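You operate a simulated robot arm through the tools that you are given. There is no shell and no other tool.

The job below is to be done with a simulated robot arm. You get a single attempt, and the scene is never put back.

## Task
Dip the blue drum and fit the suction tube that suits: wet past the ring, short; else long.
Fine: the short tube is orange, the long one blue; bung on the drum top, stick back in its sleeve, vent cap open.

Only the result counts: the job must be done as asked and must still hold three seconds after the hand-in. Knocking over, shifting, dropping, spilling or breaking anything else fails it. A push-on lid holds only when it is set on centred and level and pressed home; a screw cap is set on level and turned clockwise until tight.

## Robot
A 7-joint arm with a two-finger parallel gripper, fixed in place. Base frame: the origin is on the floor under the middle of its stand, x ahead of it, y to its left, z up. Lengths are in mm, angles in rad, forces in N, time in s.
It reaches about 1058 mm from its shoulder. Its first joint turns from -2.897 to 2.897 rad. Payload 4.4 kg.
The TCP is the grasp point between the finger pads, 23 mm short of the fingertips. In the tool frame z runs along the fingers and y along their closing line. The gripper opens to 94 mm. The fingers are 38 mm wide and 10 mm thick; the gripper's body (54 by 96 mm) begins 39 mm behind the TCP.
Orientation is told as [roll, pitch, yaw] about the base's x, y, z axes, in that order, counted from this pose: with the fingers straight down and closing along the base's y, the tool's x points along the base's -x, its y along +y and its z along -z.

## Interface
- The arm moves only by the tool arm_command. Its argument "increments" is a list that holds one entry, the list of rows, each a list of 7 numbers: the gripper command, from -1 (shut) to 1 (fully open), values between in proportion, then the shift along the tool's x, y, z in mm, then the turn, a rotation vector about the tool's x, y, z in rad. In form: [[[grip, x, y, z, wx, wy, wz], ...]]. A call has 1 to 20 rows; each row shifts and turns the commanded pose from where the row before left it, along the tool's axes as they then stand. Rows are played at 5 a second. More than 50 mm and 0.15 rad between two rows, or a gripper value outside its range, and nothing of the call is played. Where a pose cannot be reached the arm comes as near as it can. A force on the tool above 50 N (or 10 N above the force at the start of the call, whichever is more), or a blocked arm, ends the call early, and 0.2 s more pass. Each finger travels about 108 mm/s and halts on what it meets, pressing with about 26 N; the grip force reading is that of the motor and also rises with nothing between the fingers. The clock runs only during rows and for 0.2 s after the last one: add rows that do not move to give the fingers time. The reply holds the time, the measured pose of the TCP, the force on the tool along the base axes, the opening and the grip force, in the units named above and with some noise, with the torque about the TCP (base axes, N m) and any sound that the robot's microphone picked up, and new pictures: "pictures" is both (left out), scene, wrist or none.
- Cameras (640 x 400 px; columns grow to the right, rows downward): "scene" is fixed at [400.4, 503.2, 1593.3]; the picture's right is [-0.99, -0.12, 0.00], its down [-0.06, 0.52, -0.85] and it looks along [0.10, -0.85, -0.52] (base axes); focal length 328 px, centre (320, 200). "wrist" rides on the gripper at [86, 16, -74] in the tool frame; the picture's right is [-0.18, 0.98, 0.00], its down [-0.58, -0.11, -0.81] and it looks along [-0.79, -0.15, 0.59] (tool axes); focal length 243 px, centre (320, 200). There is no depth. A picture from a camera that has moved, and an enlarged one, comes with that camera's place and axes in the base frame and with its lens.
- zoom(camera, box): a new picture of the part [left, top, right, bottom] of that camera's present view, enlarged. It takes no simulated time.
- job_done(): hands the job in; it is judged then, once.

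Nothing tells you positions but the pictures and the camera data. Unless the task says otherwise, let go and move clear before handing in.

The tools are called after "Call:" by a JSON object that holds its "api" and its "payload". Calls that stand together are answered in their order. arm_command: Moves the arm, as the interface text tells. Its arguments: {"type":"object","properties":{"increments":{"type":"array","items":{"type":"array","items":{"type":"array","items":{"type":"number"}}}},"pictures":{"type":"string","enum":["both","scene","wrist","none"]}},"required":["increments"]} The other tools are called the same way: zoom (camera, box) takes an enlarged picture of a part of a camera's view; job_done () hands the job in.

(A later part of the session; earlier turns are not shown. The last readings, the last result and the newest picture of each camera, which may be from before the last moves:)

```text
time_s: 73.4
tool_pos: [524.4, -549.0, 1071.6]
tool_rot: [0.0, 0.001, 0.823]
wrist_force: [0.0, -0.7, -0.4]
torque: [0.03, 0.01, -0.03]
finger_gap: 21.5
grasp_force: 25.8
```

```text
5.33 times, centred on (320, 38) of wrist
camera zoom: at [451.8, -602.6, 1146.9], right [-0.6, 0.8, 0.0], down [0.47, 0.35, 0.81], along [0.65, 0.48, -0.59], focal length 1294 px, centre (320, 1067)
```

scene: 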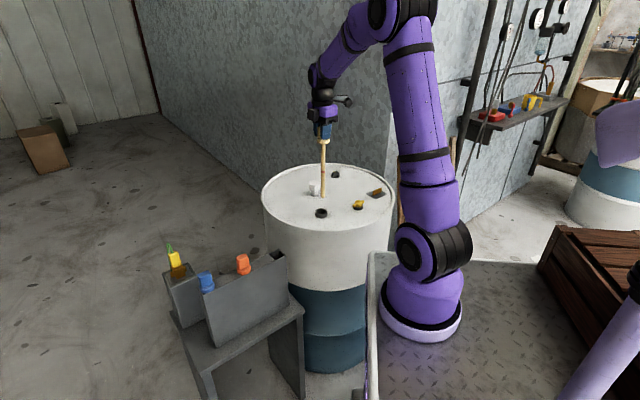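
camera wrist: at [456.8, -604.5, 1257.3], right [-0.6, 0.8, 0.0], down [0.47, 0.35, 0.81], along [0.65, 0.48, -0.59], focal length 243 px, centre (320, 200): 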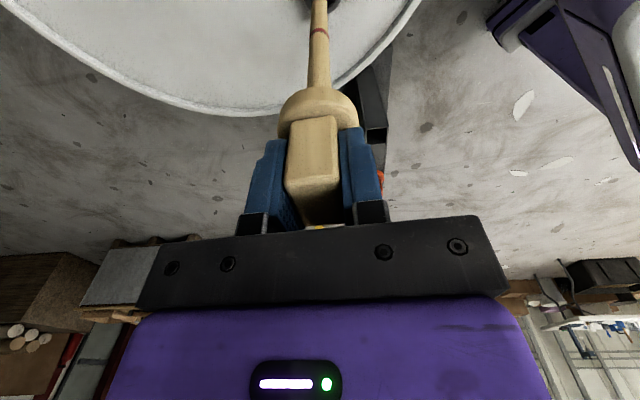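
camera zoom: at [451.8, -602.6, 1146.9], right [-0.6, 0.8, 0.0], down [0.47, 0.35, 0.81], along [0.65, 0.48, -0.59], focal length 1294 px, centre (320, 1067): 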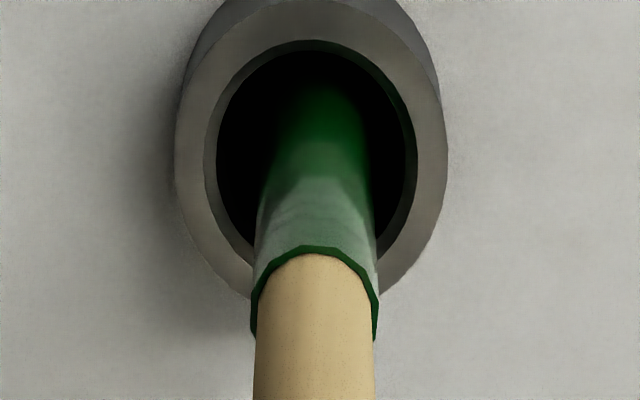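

Green liquid coats the rod, starting well above where the ring should be. I'm withdrawing the stick fully to confirm.

Call:
{"api": "arm_command", "payload": {"increments": [[[-1, 0, 0, -25, 0, 0, 0], [-1, 0, 0, -25, 0, 0, 0], [-1, 0, 0, -25, 0, 0, 0], [-1, 0, 0, -25, 0, 0, 0], [-1, 0, 0, -25, 0, 0, 0], [-1, 0, 0, -25, 0, 0, 0], [-1, 0, 0, 0, 0, 0, 0], [-1, 0, 0, 0, 0, 0, 0]]]}}

Call:
{"api": "zoom", "payload": {"camera": "scene", "box": [290, 110, 360, 215]}}

Call:
{"api": "zoom", "payload": {"camera": "scene", "box": [305, 150, 345, 200]}}

Call:
{"api": "zoom", "payload": {"camera": "wrist", "box": [260, 0, 380, 75]}}

```text
time_s: 75.2
tool_pos: [523.4, -545.0, 1221.9]
tool_rot: [-0.001, 0.001, 0.827]
wrist_force: [-0.4, -0.3, -1.5]
torque: [-0.01, 0.02, 0.01]
finger_gap: 22.0
grasp_force: 26.2
camera wrist: at [451.2, -599.5, 1297.7], right [-0.6, 0.8, 0.0], down [0.47, 0.35, 0.81], along [0.65, 0.48, -0.59], focal length 243 px, centre (320, 200)
```

scene: 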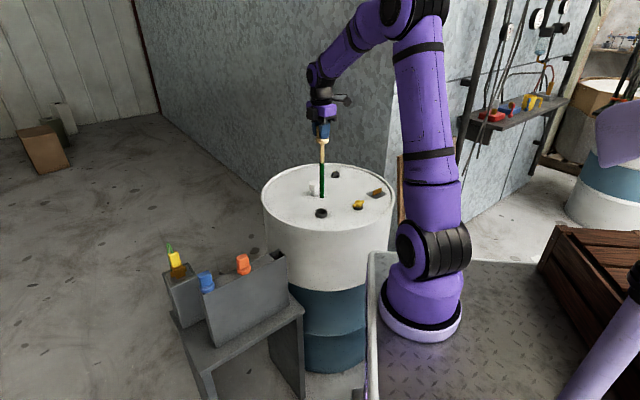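
wrist: 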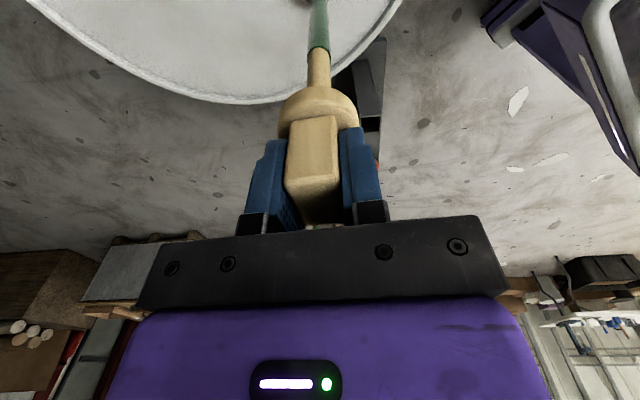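

```text
3.81 times, centred on (325, 162) of scene
camera zoom: at [400.4, 503.2, 1593.3], right [-0.99, -0.12, 0.0], down [-0.06, 0.52, -0.85], along [0.1, -0.85, -0.52], focal length 1250 px, centre (301, 343)
```

zoom: 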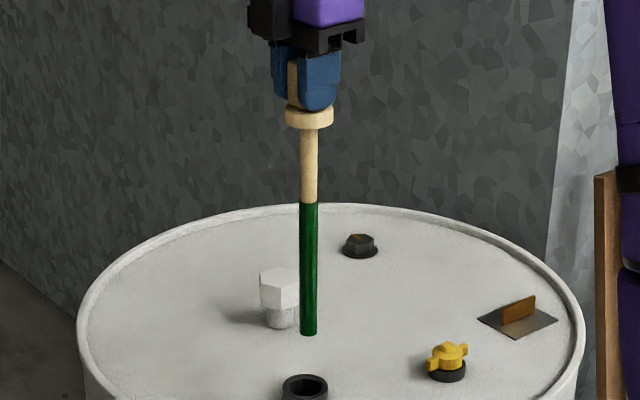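

```text
8.00 times, centred on (325, 175) of scene
camera zoom: at [400.4, 503.2, 1593.3], right [-0.99, -0.12, 0.0], down [-0.06, 0.52, -0.85], along [0.1, -0.85, -0.52], focal length 2626 px, centre (280, 400)
```

zoom: 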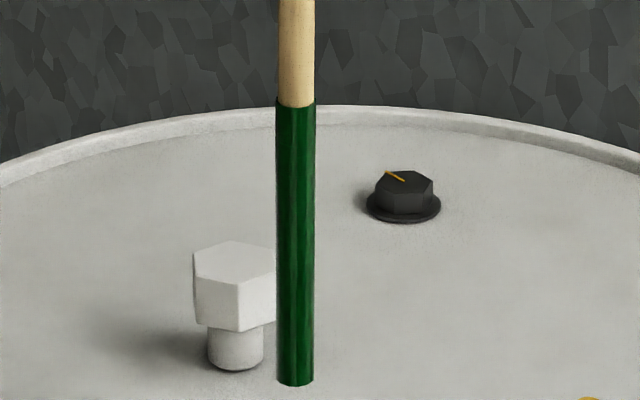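

```text
5.33 times, centred on (320, 38) of wrist
camera zoom: at [451.2, -599.5, 1297.7], right [-0.6, 0.8, 0.0], down [0.47, 0.35, 0.81], along [0.65, 0.48, -0.59], focal length 1294 px, centre (320, 1067)
```

zoom: 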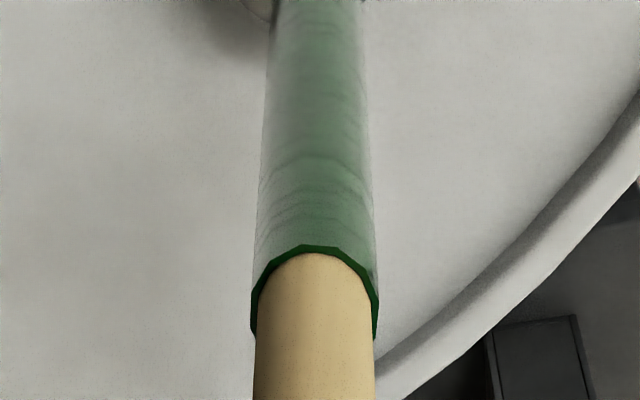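

The wet line is well above the ring (the ring is fully covered), so the short orange tube is the right one. First I'm returning the stick to its sleeve by retracing the exact moves.

Call:
{"api": "arm_command", "payload": {"increments": [[[-1, -42.3, 10.78, 0, 0, 0, 0], [-1, -42.3, 10.78, 0, 0, 0, 0], [-1, -42.3, 10.78, 0, 0, 0, 0], [-1, -42.3, 10.78, 0, 0, 0, 0], [-1, -42.3, 10.78, 0, 0, 0, 0], [-1, -42.3, 10.78, 0, 0, 0, 0], [-1, 0, 0, 0, 0, 0, 0], [-1, 0, 0, 0, 0, 0, 0], [-1, 0, 0, 0, 0, 0, 0], [-1, 0, 0, 0, 0, 0, 0]]]}}

Call:
{"api": "zoom", "payload": {"camera": "scene", "box": [220, 170, 330, 270]}}

Call:
{"api": "zoom", "payload": {"camera": "wrist", "box": [240, 0, 400, 100]}}

```text
time_s: 77.4
tool_pos: [651.4, -317.9, 1220.3]
tool_rot: [0.0, -0.001, 0.825]
wrist_force: [0.9, -0.8, -1.6]
torque: [0.01, -0.01, 0.0]
finger_gap: 21.8
grasp_force: 26.4
camera wrist: at [577.6, -372.1, 1295.0], right [-0.6, 0.8, 0.0], down [0.47, 0.35, 0.81], along [0.65, 0.48, -0.59], focal length 243 px, centre (320, 200)
```

scene: 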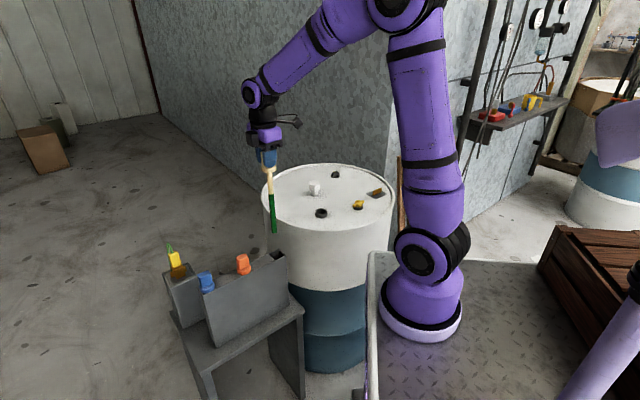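
wrist: 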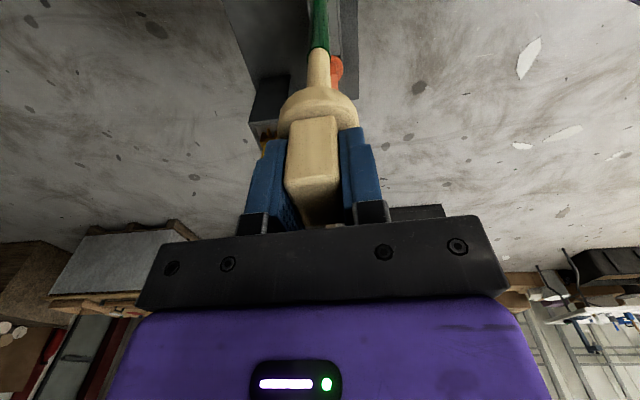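

```text
4.00 times, centred on (275, 220) of scene
camera zoom: at [400.4, 503.2, 1593.3], right [-0.99, -0.12, 0.0], down [-0.06, 0.52, -0.85], along [0.1, -0.85, -0.52], focal length 1313 px, centre (500, 120)
```

zoom: 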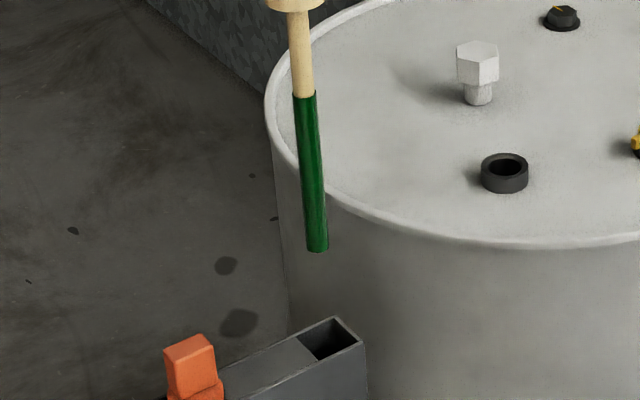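

```text
4.00 times, centred on (320, 50) of wrist
camera zoom: at [577.6, -372.1, 1295.0], right [-0.6, 0.8, 0.0], down [0.47, 0.35, 0.81], along [0.65, 0.48, -0.59], focal length 970 px, centre (320, 800)
```

zoom: 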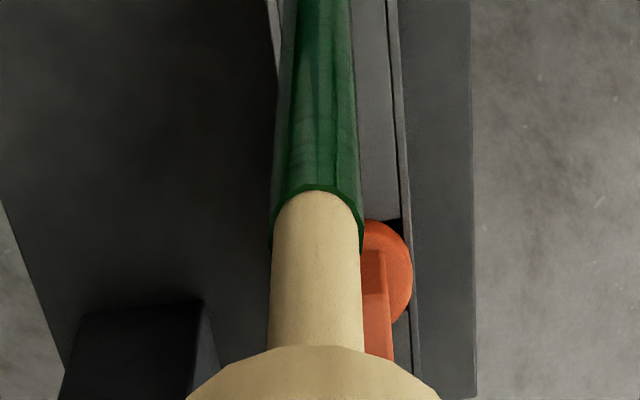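

I'm descending partway to check alignment of the tip with the slot.

Call:
{"api": "arm_command", "payload": {"increments": [[[-1, 0, 0, 25, 0, 0, 0], [-1, 0, 0, 25, 0, 0, 0], [-1, 0, 0, 22, 0, 0, 0], [-1, 0, 0, 0, 0, 0, 0], [-1, 0, 0, 0, 0, 0, 0], [-1, 0, 0, 0, 0, 0, 0]]], "pictures": "none"}}

Call:
{"api": "zoom", "payload": {"camera": "scene", "box": [250, 210, 310, 270]}}

Call:
{"api": "zoom", "payload": {"camera": "wrist", "box": [240, 0, 400, 100]}}

```text
time_s: 78.8
tool_pos: [652.9, -316.7, 1148.9]
tool_rot: [-0.001, -0.002, 0.823]
wrist_force: [-0.1, 0.0, -1.7]
torque: [0.02, -0.04, 0.02]
finger_gap: 21.8
grasp_force: 25.9
```

```text
6.67 times, centred on (280, 240) of scene
camera zoom: at [400.4, 503.2, 1593.3], right [-0.99, -0.12, 0.0], down [-0.06, 0.52, -0.85], along [0.1, -0.85, -0.52], focal length 2188 px, centre (587, -67)
```

zoom: 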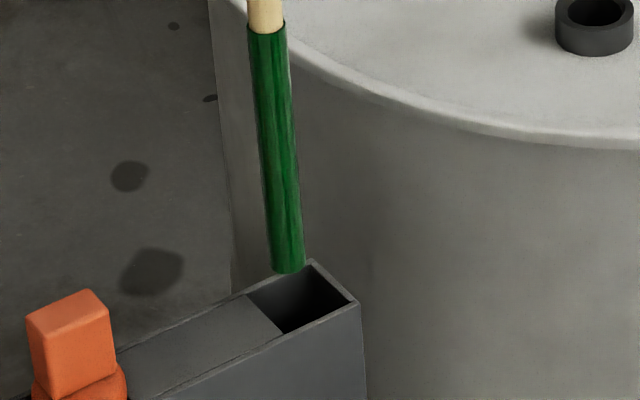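

```text
4.00 times, centred on (320, 50) of wrist
camera zoom: at [579.8, -369.4, 1223.4], right [-0.6, 0.8, 0.0], down [0.47, 0.35, 0.81], along [0.65, 0.48, -0.59], focal length 970 px, centre (320, 800)
```

zoom: 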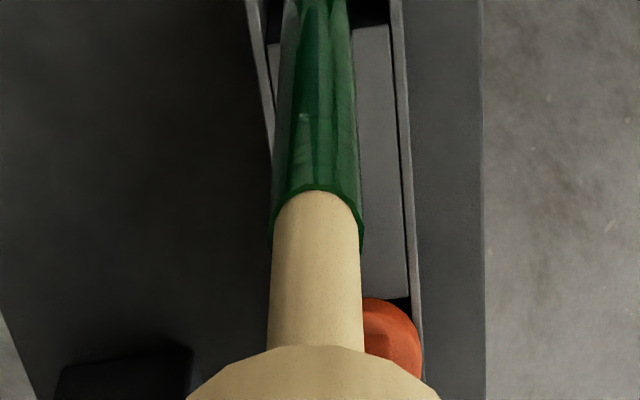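

The tip is over the slot opening. I'm making a slight correction and lowering into the sleeve.

Call:
{"api": "arm_command", "payload": {"increments": [[[-1, 2.0, 0.6, 10, 0, 0, 0], [-1, 0, 0, 15, 0, 0, 0], [-1, 0, 0, 20, 0, 0, 0], [-1, 0, 0, 0, 0, 0, 0], [-1, 0, 0, 0, 0, 0, 0]]], "pictures": "none"}}

Call:
{"api": "zoom", "payload": {"camera": "scene", "box": [250, 210, 310, 270]}}

Call:
{"api": "zoom", "payload": {"camera": "wrist", "box": [240, 0, 400, 100]}}

```text
time_s: 80.0
tool_pos: [649.5, -317.9, 1103.3]
tool_rot: [0.001, 0.002, 0.826]
wrist_force: [0.1, -0.3, -0.3]
torque: [0.01, -0.03, 0.01]
finger_gap: 21.3
grasp_force: 25.8
```

```text
6.67 times, centred on (280, 240) of scene
camera zoom: at [400.4, 503.2, 1593.3], right [-0.99, -0.12, 0.0], down [-0.06, 0.52, -0.85], along [0.1, -0.85, -0.52], focal length 2188 px, centre (587, -67)
```

zoom: 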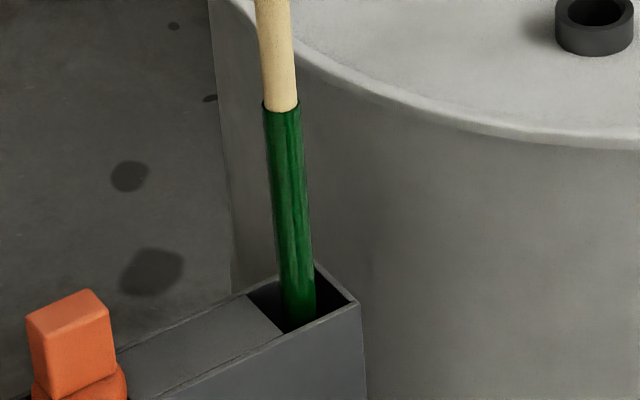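

```text
4.00 times, centred on (320, 50) of wrist
camera zoom: at [576.5, -370.6, 1178.3], right [-0.6, 0.8, 0.0], down [0.47, 0.35, 0.81], along [0.65, 0.48, -0.59], focal length 970 px, centre (320, 800)
```

zoom: 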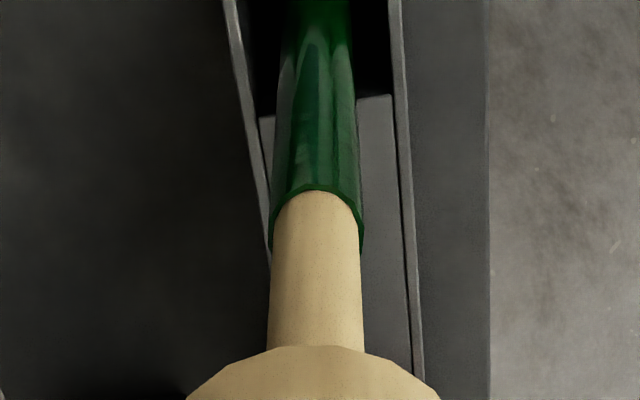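

The rod is entering the slot freely. I'm continuing down.

Call:
{"api": "arm_command", "payload": {"increments": [[[-1, 0, 0, 25, 0, 0, 0], [-1, 0, 0, 25, 0, 0, 0], [-1, 0, 0, 25, 0, 0, 0], [-1, 0, 0, 25, 0, 0, 0], [-1, 0, 0, 25, 0, 0, 0], [-1, 0, 0, 25, 0, 0, 0], [-1, 0, 0, 20, 0, 0, 0], [-1, 0, 0, 0, 0, 0, 0], [-1, 0, 0, 0, 0, 0, 0], [-1, 0, 0, 0, 0, 0, 0]]], "pictures": "none"}}

Call:
{"api": "zoom", "payload": {"camera": "scene", "box": [250, 210, 310, 270]}}

Call:
{"api": "zoom", "payload": {"camera": "wrist", "box": [220, 50, 420, 205]}}

```text
time_s: 82.2
tool_pos: [649.1, -320.2, 935.0]
tool_rot: [0.0, 0.0, 0.825]
wrist_force: [-0.4, -0.3, -0.5]
torque: [0.0, 0.03, 0.01]
finger_gap: 21.7
grasp_force: 25.7
```

```text
6.67 times, centred on (280, 240) of scene
camera zoom: at [400.4, 503.2, 1593.3], right [-0.99, -0.12, 0.0], down [-0.06, 0.52, -0.85], along [0.1, -0.85, -0.52], focal length 2188 px, centre (587, -67)
```

zoom: 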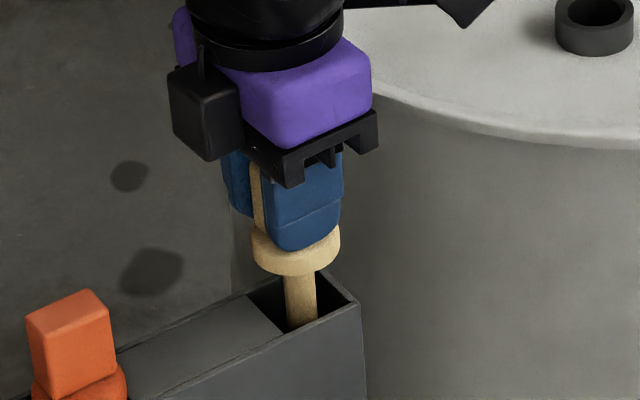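

```text
2.58 times, centred on (320, 128) of wrist
camera zoom: at [576.2, -374.0, 1009.7], right [-0.6, 0.8, 0.0], down [0.47, 0.35, 0.81], along [0.65, 0.48, -0.59], focal length 626 px, centre (320, 387)
```

zoom: 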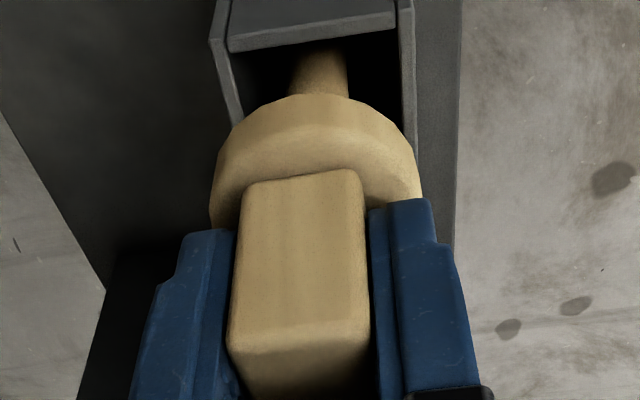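

Call:
{"api": "arm_command", "payload": {"increments": [[[-1, -0.9, 0.9, 12, 0, 0, 0], [-1, 0, 0, 10, 0, 0, 0], [-1, 0, 0, 0, 0, 0, 0], [-1, 0, 0, 0, 0, 0, 0]]], "pictures": "none"}}

Call:
{"api": "arm_command", "payload": {"increments": [[[-1, 0, 0, 3, 0, 0, 0], [-1, 0, 0, 0, 0, 0, 0]]], "pictures": "none"}}

Call:
{"api": "arm_command", "payload": {"increments": [[[-1, 0, 0, 2, 0, 0, 0], [-1, 0, 0, 0, 0, 0, 0]]], "pictures": "none"}}

Call:
{"api": "arm_command", "payload": {"increments": [[[-1, 0, 0, 2, 0, 0, 0], [-1, 0, 0, 0, 0, 0, 0]]], "pictures": "none"}}

Call:
{"api": "zoom", "payload": {"camera": "scene", "box": [250, 210, 310, 270]}}

```text
time_s: 83.2
tool_pos: [650.4, -318.1, 913.3]
tool_rot: [0.0, 0.0, 0.827]
wrist_force: [-0.2, -0.7, -0.9]
torque: [0.01, 0.04, 0.0]
finger_gap: 21.8
grasp_force: 25.5
```

```text
time_s: 83.8
tool_pos: [648.6, -317.0, 909.4]
tool_rot: [0.0, 0.001, 0.825]
wrist_force: [0.4, 0.0, -0.8]
torque: [-0.04, 0.0, -0.04]
finger_gap: 21.7
grasp_force: 26.2
```

```text
time_s: 84.4
tool_pos: [648.9, -317.5, 908.4]
tool_rot: [-0.001, 0.0, 0.825]
wrist_force: [0.2, -0.1, -0.9]
torque: [-0.01, -0.02, 0.01]
finger_gap: 21.4
grasp_force: 25.9
```

```text
time_s: 85.0
tool_pos: [647.3, -318.5, 906.8]
tool_rot: [0.0, 0.002, 0.827]
wrist_force: [0.2, 1.1, -0.7]
torque: [0.01, 0.0, -0.03]
finger_gap: 21.8
grasp_force: 26.0
```

```text
6.67 times, centred on (280, 240) of scene
camera zoom: at [400.4, 503.2, 1593.3], right [-0.99, -0.12, 0.0], down [-0.06, 0.52, -0.85], along [0.1, -0.85, -0.52], focal length 2188 px, centre (587, -67)
```

zoom: 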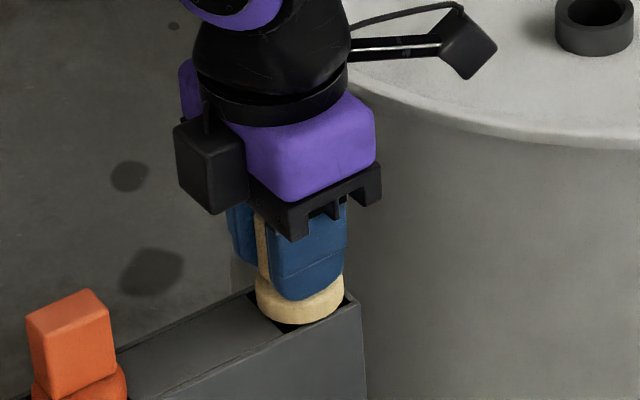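

Call:
{"api": "arm_command", "payload": {"increments": [[[-1, 0, 0, 1, 0, 0, 0], [-1, 0, 0, 0, 0, 0, 0]]], "pictures": "none"}}

Call:
{"api": "arm_command", "payload": {"increments": [[[-1, 0, 0, 1, 0, 0, 0], [-1, 0, 0, 0, 0, 0, 0]]], "pictures": "none"}}

Call:
{"api": "arm_command", "payload": {"increments": [[[-1, 0, 0, 1, 0, 0, 0], [-1, 0, 0, 0, 0, 0, 0]]], "pictures": "none"}}

```text
time_s: 85.6
tool_pos: [648.1, -316.6, 904.6]
tool_rot: [0.0, 0.0, 0.825]
wrist_force: [0.2, -0.6, -0.4]
torque: [0.01, 0.03, 0.02]
finger_gap: 21.9
grasp_force: 25.6
```

```text
time_s: 86.2
tool_pos: [648.7, -318.3, 904.3]
tool_rot: [0.0, 0.0, 0.823]
wrist_force: [0.0, 0.0, -0.5]
torque: [0.02, 0.0, 0.0]
finger_gap: 21.5
grasp_force: 25.8
```

```text
time_s: 86.8
tool_pos: [649.4, -318.8, 904.2]
tool_rot: [0.0, 0.001, 0.823]
wrist_force: [-0.6, 3.0, 8.5]
torque: [0.11, -0.01, 0.04]
finger_gap: 21.5
grasp_force: 26.0
```

Seated in the sleeve. I'm releasing the stick gently and rising.

Call:
{"api": "arm_command", "payload": {"increments": [[[-0.45, 0, 0, 0, 0, 0, 0], [-0.3, 0, 0, 0, 0, 0, 0], [0, 0, 0, 0, 0, 0, 0], [0.3, 0, 0, 0, 0, 0, 0], [0.3, 0, 0, -15, 0, 0, 0], [0.3, 0, 0, -30, 0, 0, 0], [0.5, 0, 0, -35, 0, 0, 0], [1, 0, 0, -30, 0, 0, 0], [1, 0, 0, 0, 0, 0, 0], [1, 0, 0, 0, 0, 0, 0]]]}}

Call:
{"api": "zoom", "payload": {"camera": "scene", "box": [220, 220, 300, 280]}}

Call:
{"api": "zoom", "payload": {"camera": "wrist", "box": [220, 0, 420, 155]}}

```text
time_s: 89.0
tool_pos: [649.0, -317.5, 1011.7]
tool_rot: [-0.001, 0.002, 0.825]
wrist_force: [-0.1, 1.2, 0.6]
torque: [0.02, 0.03, -0.01]
finger_gap: 94.1
grasp_force: 0.0
camera wrist: at [576.7, -371.7, 1087.1], right [-0.6, 0.8, 0.0], down [0.47, 0.35, 0.81], along [0.65, 0.48, -0.59], focal length 243 px, centre (320, 200)
```

scene: 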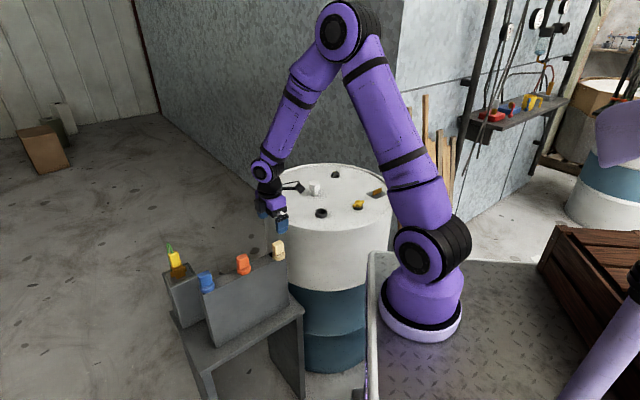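
wrist: 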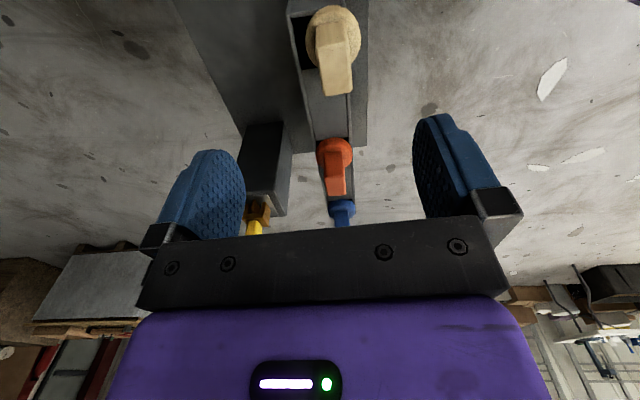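

```text
6.67 times, centred on (260, 250) of scene
camera zoom: at [400.4, 503.2, 1593.3], right [-0.99, -0.12, 0.0], down [-0.06, 0.52, -0.85], along [0.1, -0.85, -0.52], focal length 2188 px, centre (720, -133)
```

zoom: 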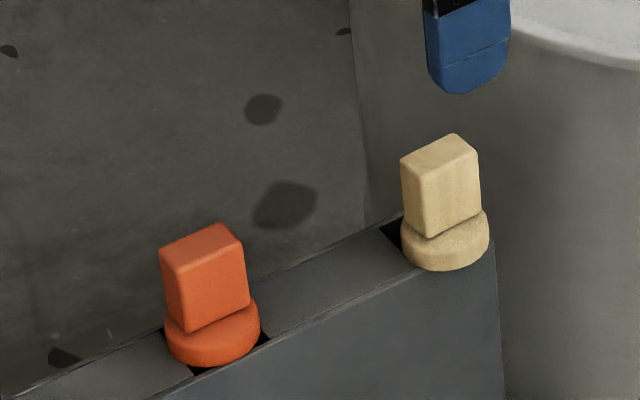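

```text
2.58 times, centred on (320, 78) of wrist
camera zoom: at [576.7, -371.7, 1087.1], right [-0.6, 0.8, 0.0], down [0.47, 0.35, 0.81], along [0.65, 0.48, -0.59], focal length 626 px, centre (320, 516)
```

zoom: 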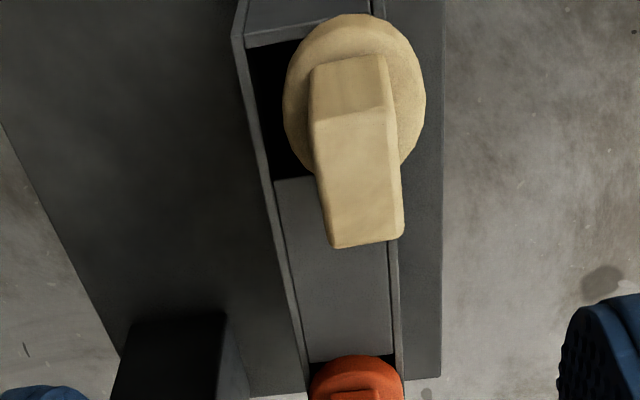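

The stick shifted about 10 mm sideways as the fingers opened, because the tips were rubbing on its flange. I'm looking closely at how it sits now before correcting it.

Call:
{"api": "zoom", "payload": {"camera": "wrist", "box": [280, 0, 380, 110]}}

Call:
{"api": "zoom", "payload": {"camera": "scene", "box": [255, 230, 305, 270]}}

```text
3.64 times, centred on (330, 55) of wrist
camera zoom: at [576.7, -371.7, 1087.1], right [-0.6, 0.8, 0.0], down [0.47, 0.35, 0.81], along [0.65, 0.48, -0.59], focal length 882 px, centre (284, 727)
```

zoom: 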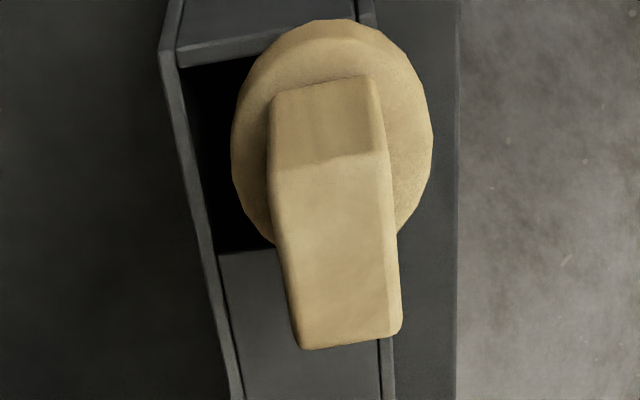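

```text
10.00 times, centred on (280, 250) of scene
camera zoom: at [400.4, 503.2, 1593.3], right [-0.99, -0.12, 0.0], down [-0.06, 0.52, -0.85], along [0.1, -0.85, -0.52], focal length 3282 px, centre (720, -300)
```

zoom: 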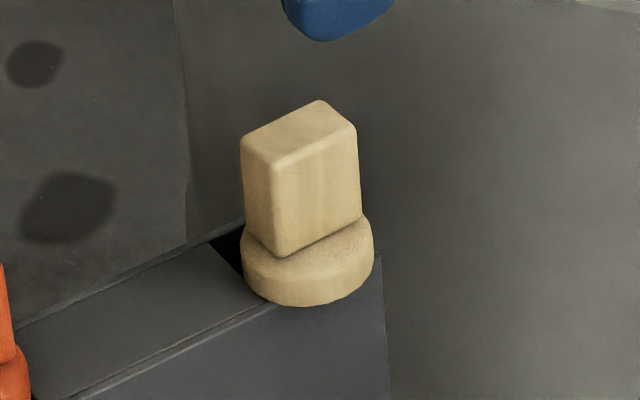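

The stick is upright but about 11 mm off along the tool y axis. I'm regripping it a few mm higher, so the tips clear the flange, and re-centring it in the sleeve.

Call:
{"api": "arm_command", "payload": {"increments": [[[1, 2.3, 11.4, 0, 0, 0, 0], [1, 0, 0, 30, 0, 0, 0], [1, 0, 0, 30, 0, 0, 0], [1, 0, 0, 22, 0, 0, 0], [1, 0, 0, 20, 0, 0, 0], [1, 0, 0, 0, 0, 0, 0], [1, 0, 0, 0, 0, 0, 0], [1, 0, 0, 0, 0, 0, 0]]], "pictures": "wrist"}}

Call:
{"api": "zoom", "payload": {"camera": "wrist", "box": [220, 80, 420, 205]}}

```text
time_s: 90.8
tool_pos: [636.5, -312.0, 912.2]
tool_rot: [0.001, -0.001, 0.823]
wrist_force: [0.2, -0.4, 0.6]
torque: [-0.03, 0.02, 0.01]
finger_gap: 94.0
grasp_force: 0.1
camera wrist: at [564.9, -365.4, 987.0], right [-0.6, 0.8, 0.0], down [0.47, 0.35, 0.81], along [0.65, 0.48, -0.59], focal length 243 px, centre (320, 200)
```

wrist: 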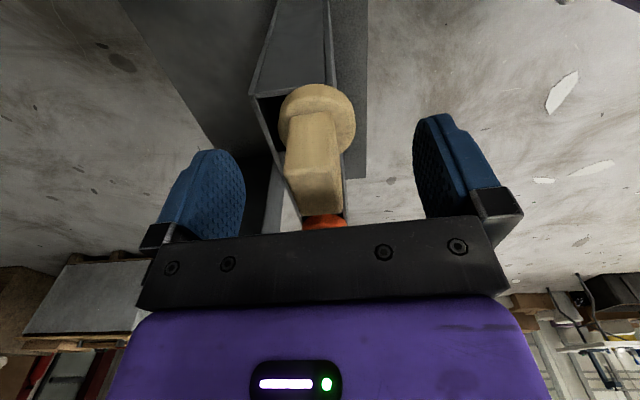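

```text
3.20 times, centred on (320, 142) of wrist
camera zoom: at [564.9, -365.4, 987.0], right [-0.6, 0.8, 0.0], down [0.47, 0.35, 0.81], along [0.65, 0.48, -0.59], focal length 776 px, centre (320, 384)
```

zoom: 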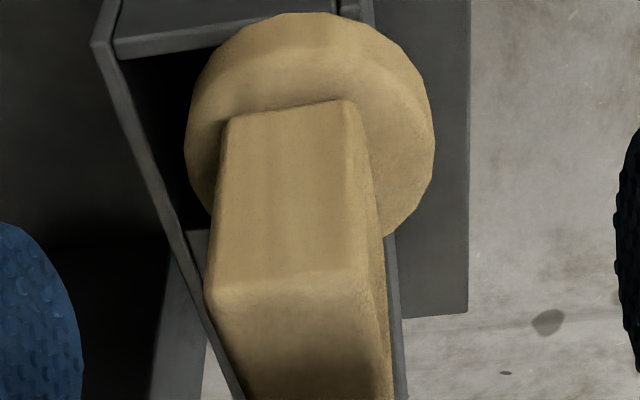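

Call:
{"api": "arm_command", "payload": {"increments": [[[1, 0, -2.7, 1, 0, 0, 0], [0.3, 0, 0, 0, 0, 0, 0], [-0.2, 0, 0, 0, 0, 0, 0], [-0.4, 0, 0, 0, 0, 0, 0], [-0.6, 0, 0, 0, 0, 0, 0], [-1, 0, 0, 0, 0, 0, 0], [-1, 0, 0, 0, 0, 0, 0], [-1, 0, 0, 0, 0, 0, 0]]], "pictures": "none"}}

Call:
{"api": "zoom", "payload": {"camera": "wrist", "box": [220, 80, 420, 205]}}

Call:
{"api": "zoom", "payload": {"camera": "scene", "box": [250, 210, 310, 270]}}

```text
time_s: 92.6
tool_pos: [638.9, -314.2, 909.4]
tool_rot: [0.002, 0.001, 0.826]
wrist_force: [0.1, 0.5, 0.0]
torque: [-0.01, 0.01, -0.03]
finger_gap: 21.4
grasp_force: 26.3
```

```text
3.20 times, centred on (320, 142) of wrist
camera zoom: at [566.7, -367.2, 985.3], right [-0.6, 0.8, 0.0], down [0.47, 0.35, 0.81], along [0.65, 0.48, -0.59], focal length 776 px, centre (320, 384)
```

zoom: 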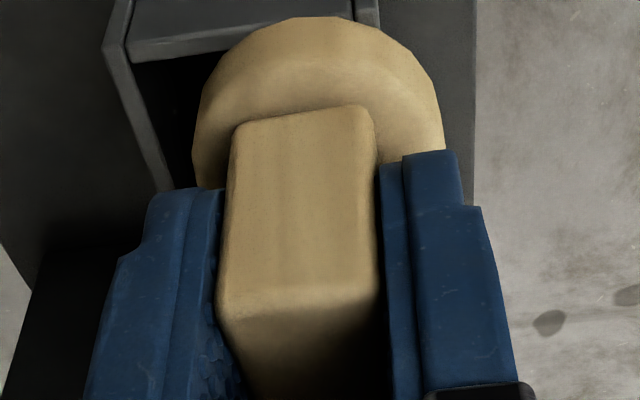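

```text
6.67 times, centred on (280, 240) of scene
camera zoom: at [400.4, 503.2, 1593.3], right [-0.99, -0.12, 0.0], down [-0.06, 0.52, -0.85], along [0.1, -0.85, -0.52], focal length 2188 px, centre (587, -67)
```

zoom: 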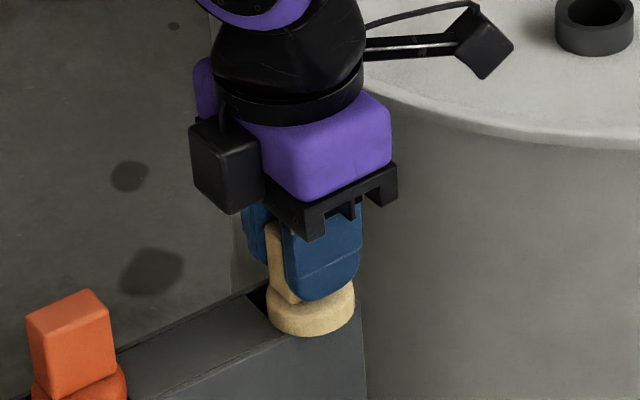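

Gripped cleanly with no load. I'm lifting slightly and shifting back over the sleeve centre.

Call:
{"api": "arm_command", "payload": {"increments": [[[-1, 0, 0, -10, 0, 0, 0], [-1, 0, 0, -15, 0, 0, 0], [-1, -2.3, -8.7, 0, 0, 0, 0], [-1, 0, 0, 0, 0, 0, 0], [-1, 0, 0, 0, 0, 0, 0], [-1, 0, 0, 0, 0, 0, 0]]], "pictures": "none"}}

Call:
{"api": "zoom", "payload": {"camera": "wrist", "box": [220, 50, 420, 205]}}

Call:
{"api": "zoom", "payload": {"camera": "scene", "box": [250, 210, 310, 270]}}

```text
time_s: 94.0
tool_pos: [648.6, -316.5, 935.4]
tool_rot: [0.0, 0.0, 0.825]
wrist_force: [0.1, -0.3, 0.0]
torque: [-0.05, 0.0, -0.01]
finger_gap: 21.6
grasp_force: 26.0
```

```text
2.58 times, centred on (320, 128) of wrist
camera zoom: at [576.0, -371.1, 1010.4], right [-0.6, 0.8, 0.0], down [0.47, 0.35, 0.81], along [0.65, 0.48, -0.59], focal length 626 px, centre (320, 387)
```

zoom: 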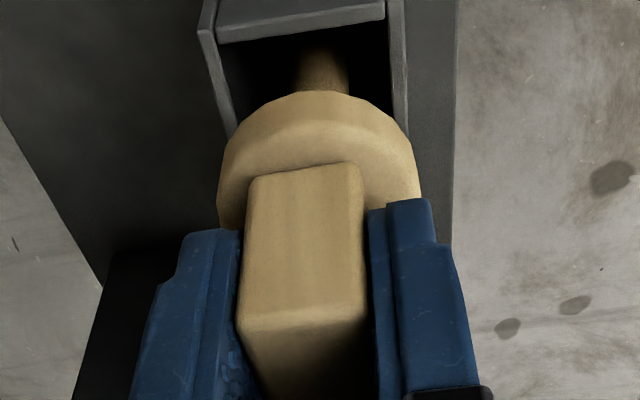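

```text
6.67 times, centred on (280, 240) of scene
camera zoom: at [400.4, 503.2, 1593.3], right [-0.99, -0.12, 0.0], down [-0.06, 0.52, -0.85], along [0.1, -0.85, -0.52], focal length 2188 px, centre (587, -67)
```

zoom: 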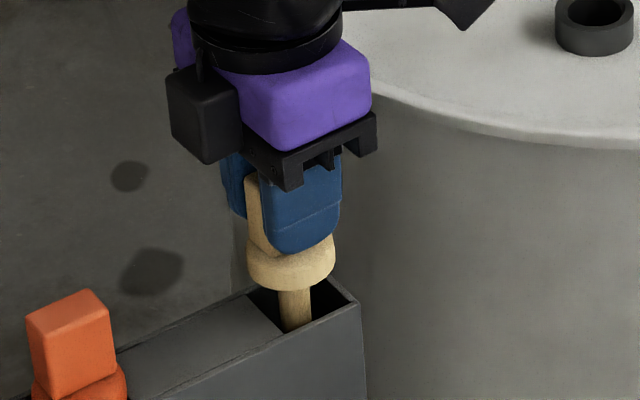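

The stick is aligned with the slot just as it was originally. I'm lowering it to seat.

Call:
{"api": "arm_command", "payload": {"increments": [[[-1, 0, 0, 10, 0, 0, 0], [-1, 0, 0, 10, 0, 0, 0], [-1, 0, 0, 0, 0, 0, 0], [-1, 0, 0, 0, 0, 0, 0]]], "pictures": "none"}}

Call:
{"api": "arm_command", "payload": {"increments": [[[-1, 0, 0, 2, 0, 0, 0], [-1, 0, 0, 0, 0, 0, 0]]], "pictures": "none"}}

Call:
{"api": "arm_command", "payload": {"increments": [[[-1, 0, 0, 1.5, 0, 0, 0], [-1, 0, 0, 0, 0, 0, 0]]], "pictures": "none"}}

Call:
{"api": "arm_command", "payload": {"increments": [[[-1, 0, 0, 1, 0, 0, 0], [-1, 0, 0, 0, 0, 0, 0]]], "pictures": "none"}}

Call:
{"api": "zoom", "payload": {"camera": "scene", "box": [250, 210, 310, 270]}}

```text
time_s: 95.0
tool_pos: [647.1, -319.6, 915.7]
tool_rot: [-0.001, 0.001, 0.825]
wrist_force: [0.1, 0.2, -0.1]
torque: [0.01, -0.02, -0.01]
finger_gap: 21.5
grasp_force: 26.4
```

```text
time_s: 95.6
tool_pos: [647.9, -319.2, 912.3]
tool_rot: [0.0, 0.0, 0.824]
wrist_force: [1.4, 0.3, -0.4]
torque: [0.0, -0.02, -0.02]
finger_gap: 21.5
grasp_force: 26.1
```

```text
time_s: 96.2
tool_pos: [648.3, -318.4, 911.1]
tool_rot: [0.0, 0.001, 0.825]
wrist_force: [-1.1, -0.7, -0.3]
torque: [0.0, 0.03, -0.02]
finger_gap: 21.5
grasp_force: 26.2
```

```text
time_s: 96.8
tool_pos: [648.2, -318.4, 910.0]
tool_rot: [-0.002, 0.001, 0.826]
wrist_force: [-0.8, -0.4, 10.7]
torque: [-0.02, 0.08, 0.02]
finger_gap: 21.6
grasp_force: 26.0
```

```text
6.67 times, centred on (280, 240) of scene
camera zoom: at [400.4, 503.2, 1593.3], right [-0.99, -0.12, 0.0], down [-0.06, 0.52, -0.85], along [0.1, -0.85, -0.52], focal length 2188 px, centre (587, -67)
```

zoom: 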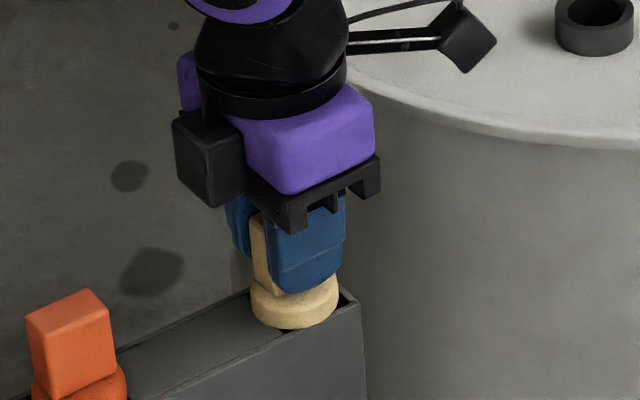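

Seated. I'm backing off the load slightly and opening slowly.

Call:
{"api": "arm_command", "payload": {"increments": [[[-1, 0, 0, -0.6, 0, 0, 0], [-0.5, 0, 0, 0, 0, 0, 0], [-0.45, 0, 0, 0, 0, 0, 0], [-0.4, 0, 0, 0, 0, 0, 0], [-0.3, 0, 0, 0, 0, 0, 0], [0, 0, 0, 0, 0, 0, 0], [0.3, 0, 0, 0, 0, 0, 0], [0.3, 0, 0, -20, 0, 0, 0], [0.3, 0, 0, -30, 0, 0, 0], [0.5, 0, 0, -30, 0, 0, 0], [1, 0, 0, -22, 0, 0, 0], [1, 0, 0, 0, 0, 0, 0], [1, 0, 0, 0, 0, 0, 0]]]}}

Call:
{"api": "zoom", "payload": {"camera": "wrist", "box": [280, 0, 380, 110]}}

Call:
{"api": "zoom", "payload": {"camera": "scene", "box": [220, 220, 300, 280]}}

```text
time_s: 99.6
tool_pos: [648.7, -316.6, 1014.0]
tool_rot: [-0.001, -0.001, 0.826]
wrist_force: [0.5, -1.1, -0.3]
torque: [-0.04, 0.03, 0.01]
finger_gap: 93.8
grasp_force: 0.1
camera wrist: at [576.8, -370.1, 1088.3], right [-0.6, 0.8, 0.0], down [0.47, 0.35, 0.81], along [0.65, 0.48, -0.59], focal length 243 px, centre (320, 200)
```

scene: 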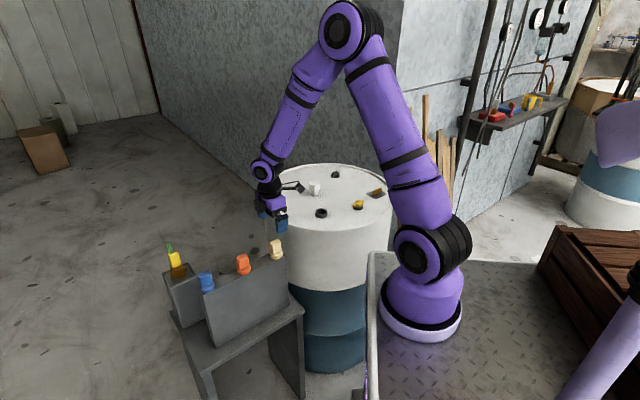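
wrist: 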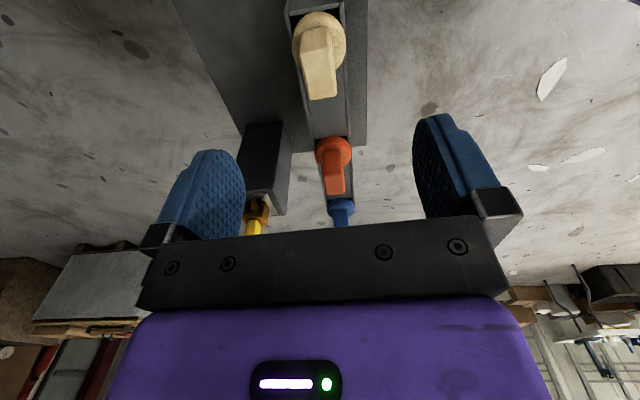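

```text
3.64 times, centred on (330, 55) of wrist
camera zoom: at [576.8, -370.1, 1088.3], right [-0.6, 0.8, 0.0], down [0.47, 0.35, 0.81], along [0.65, 0.48, -0.59], focal length 882 px, centre (284, 727)
```

zoom: 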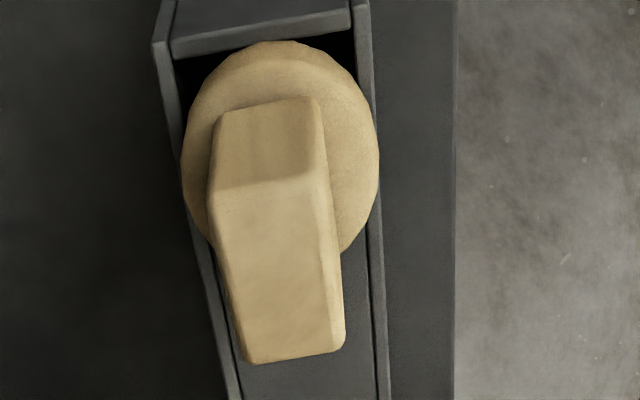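

```text
6.67 times, centred on (260, 250) of scene
camera zoom: at [400.4, 503.2, 1593.3], right [-0.99, -0.12, 0.0], down [-0.06, 0.52, -0.85], along [0.1, -0.85, -0.52], focal length 2188 px, centre (720, -133)
```

zoom: 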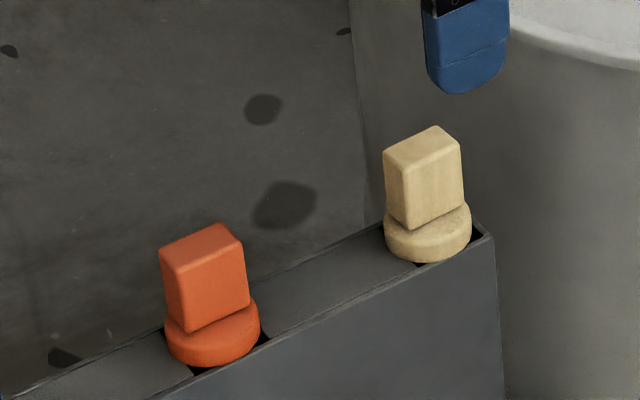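

The stick is now seated centred as at the start. Next is the short orange tube: I'm sliding along the rack direction to hover above it.

Call:
{"api": "arm_command", "payload": {"increments": [[[1, -40, 0, 0, 0, 0, 0], [1, -40, 0, 0, 0, 0, 0], [1, -39, 0, 0, 0, 0, 0], [1, 0, 0, 0, 0, 0, 0], [1, 0, 0, 0, 0, 0, 0], [1, 0, 0, 0, 0, 0, 0]]]}}

Call:
{"api": "zoom", "payload": {"camera": "wrist", "box": [220, 0, 420, 155]}}

Call:
{"api": "zoom", "payload": {"camera": "scene", "box": [200, 220, 300, 290]}}

```text
time_s: 101.0
tool_pos: [729.3, -231.0, 1012.6]
tool_rot: [-0.001, -0.001, 0.826]
wrist_force: [-0.1, -0.2, 0.2]
torque: [-0.03, 0.0, -0.01]
finger_gap: 94.2
grasp_force: 0.1
camera wrist: at [656.8, -284.5, 1088.6], right [-0.6, 0.8, 0.0], down [0.47, 0.35, 0.81], along [0.65, 0.48, -0.59], focal length 243 px, centre (320, 200)
```

scene: 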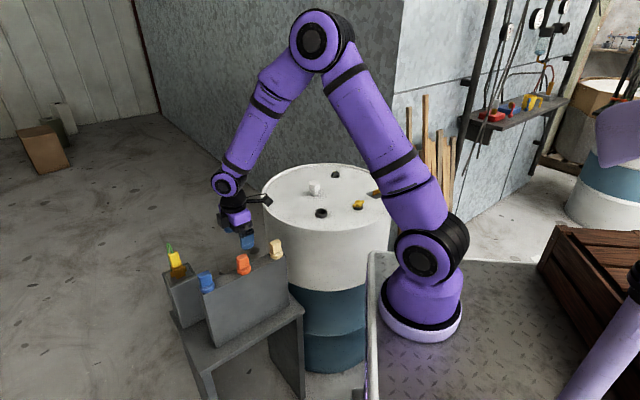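
wrist: 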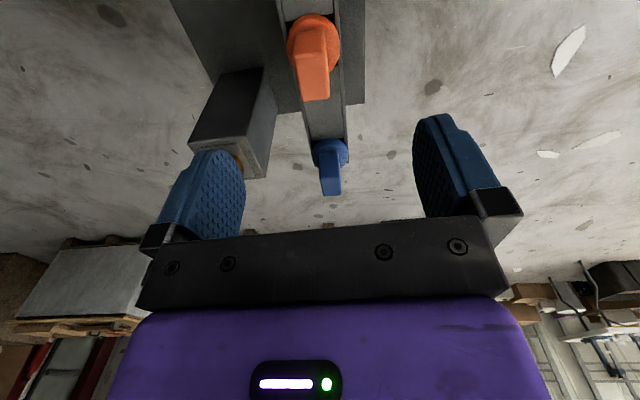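

```text
2.58 times, centred on (320, 78) of wrist
camera zoom: at [656.8, -284.5, 1088.6], right [-0.6, 0.8, 0.0], down [0.47, 0.35, 0.81], along [0.65, 0.48, -0.59], focal length 626 px, centre (320, 516)
```

zoom: 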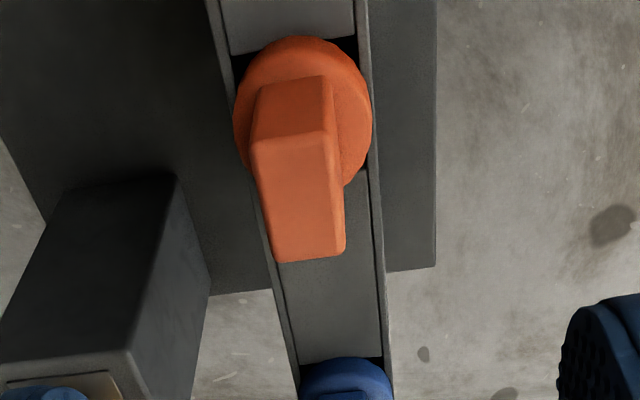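

```text
5.71 times, centred on (250, 255) of scene
camera zoom: at [400.4, 503.2, 1593.3], right [-0.99, -0.12, 0.0], down [-0.06, 0.52, -0.85], along [0.1, -0.85, -0.52], focal length 1876 px, centre (720, -114)
```

zoom: 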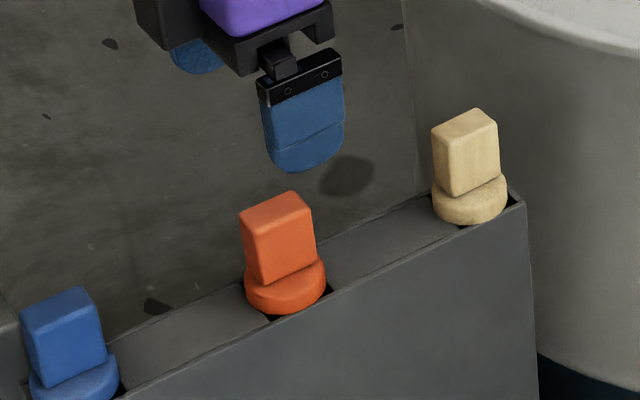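

The orange handle is about 5 mm off in tool y and rotated by about 3.5°. I'm correcting and descending to just above it.

Call:
{"api": "arm_command", "payload": {"increments": [[[1, -1.7, -5.4, 0, 0, 0, 0], [1, 0, 0, 20, 0, 0, 0.06], [1, 0, 0, 25, 0, 0, 0], [1, 0, 0, 20, 0, 0, 0], [1, 0, 0, 0, 0, 0, 0], [1, 0, 0, 0, 0, 0, 0], [1, 0, 0, 0, 0, 0, 0]]], "pictures": "wrist"}}

Call:
{"api": "zoom", "payload": {"camera": "wrist", "box": [220, 40, 420, 165]}}

```text
time_s: 102.6
tool_pos: [736.2, -233.9, 947.9]
tool_rot: [-0.001, 0.001, 0.765]
wrist_force: [0.0, 0.1, -0.7]
torque: [-0.01, 0.0, 0.02]
finger_gap: 93.8
grasp_force: 0.0
camera wrist: at [660.0, -283.0, 1022.7], right [-0.55, 0.84, 0.0], down [0.49, 0.32, 0.81], along [0.67, 0.44, -0.59], focal length 243 px, centre (320, 200)
```

wrist: 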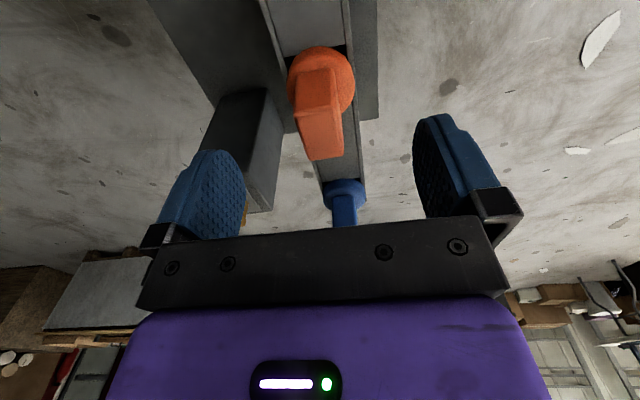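

```text
3.20 times, centred on (320, 102) of wrist
camera zoom: at [660.0, -283.0, 1022.7], right [-0.55, 0.84, 0.0], down [0.49, 0.32, 0.81], along [0.67, 0.44, -0.59], focal length 776 px, centre (320, 512)
```

zoom: 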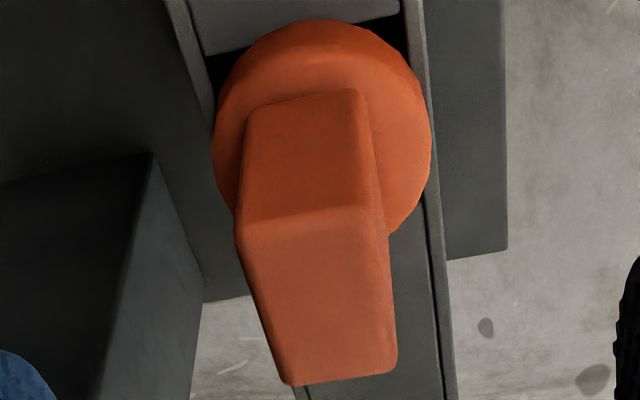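

Aligned within 1 mm. I'm descending to grip the orange handle with the tips clear of the flange.

Call:
{"api": "arm_command", "payload": {"increments": [[[1, -0.3, 0.9, 13, 0, 0, 0], [1, 0, 0, 13, 0, 0, 0], [1, 0, 0, 12, 0, 0, 0], [1, 0, 0, 0, 0, 0, 0], [1, 0, 0, 0, 0, 0, 0], [1, 0, 0, 0, 0, 0, 0]]], "pictures": "none"}}

Call:
{"api": "zoom", "payload": {"camera": "wrist", "box": [220, 80, 420, 205]}}

Call:
{"api": "zoom", "payload": {"camera": "scene", "box": [215, 220, 285, 290]}}

```text
time_s: 104.0
tool_pos: [733.4, -232.5, 908.7]
tool_rot: [0.0, 0.0, 0.764]
wrist_force: [0.2, 0.6, 0.1]
torque: [-0.01, -0.01, 0.01]
finger_gap: 94.1
grasp_force: 0.0
```

```text
3.20 times, centred on (320, 142) of wrist
camera zoom: at [657.3, -281.6, 984.3], right [-0.55, 0.84, 0.0], down [0.5, 0.32, 0.81], along [0.67, 0.44, -0.59], focal length 776 px, centre (320, 384)
```

zoom: 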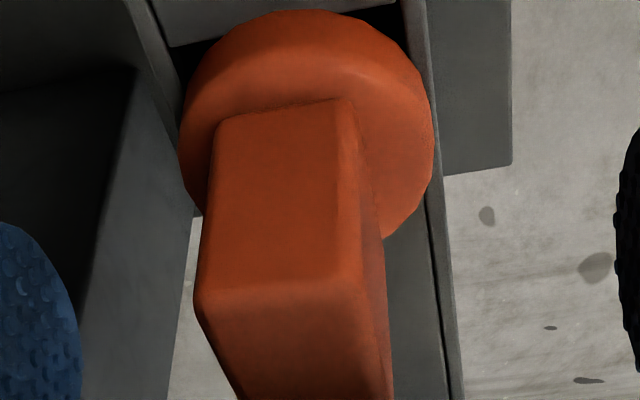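

```text
5.71 times, centred on (250, 255) of scene
camera zoom: at [400.4, 503.2, 1593.3], right [-0.99, -0.12, 0.0], down [-0.06, 0.52, -0.85], along [0.1, -0.85, -0.52], focal length 1876 px, centre (720, -114)
```

zoom: 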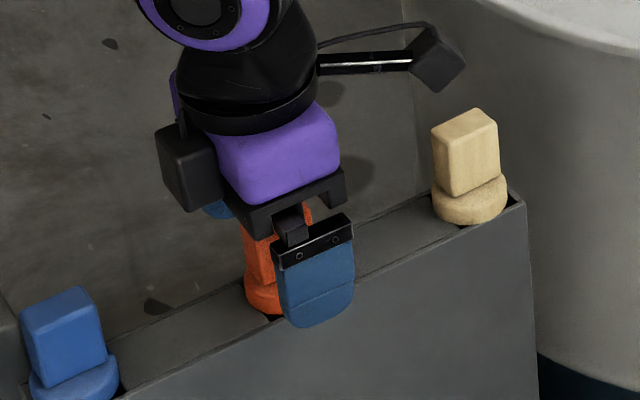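

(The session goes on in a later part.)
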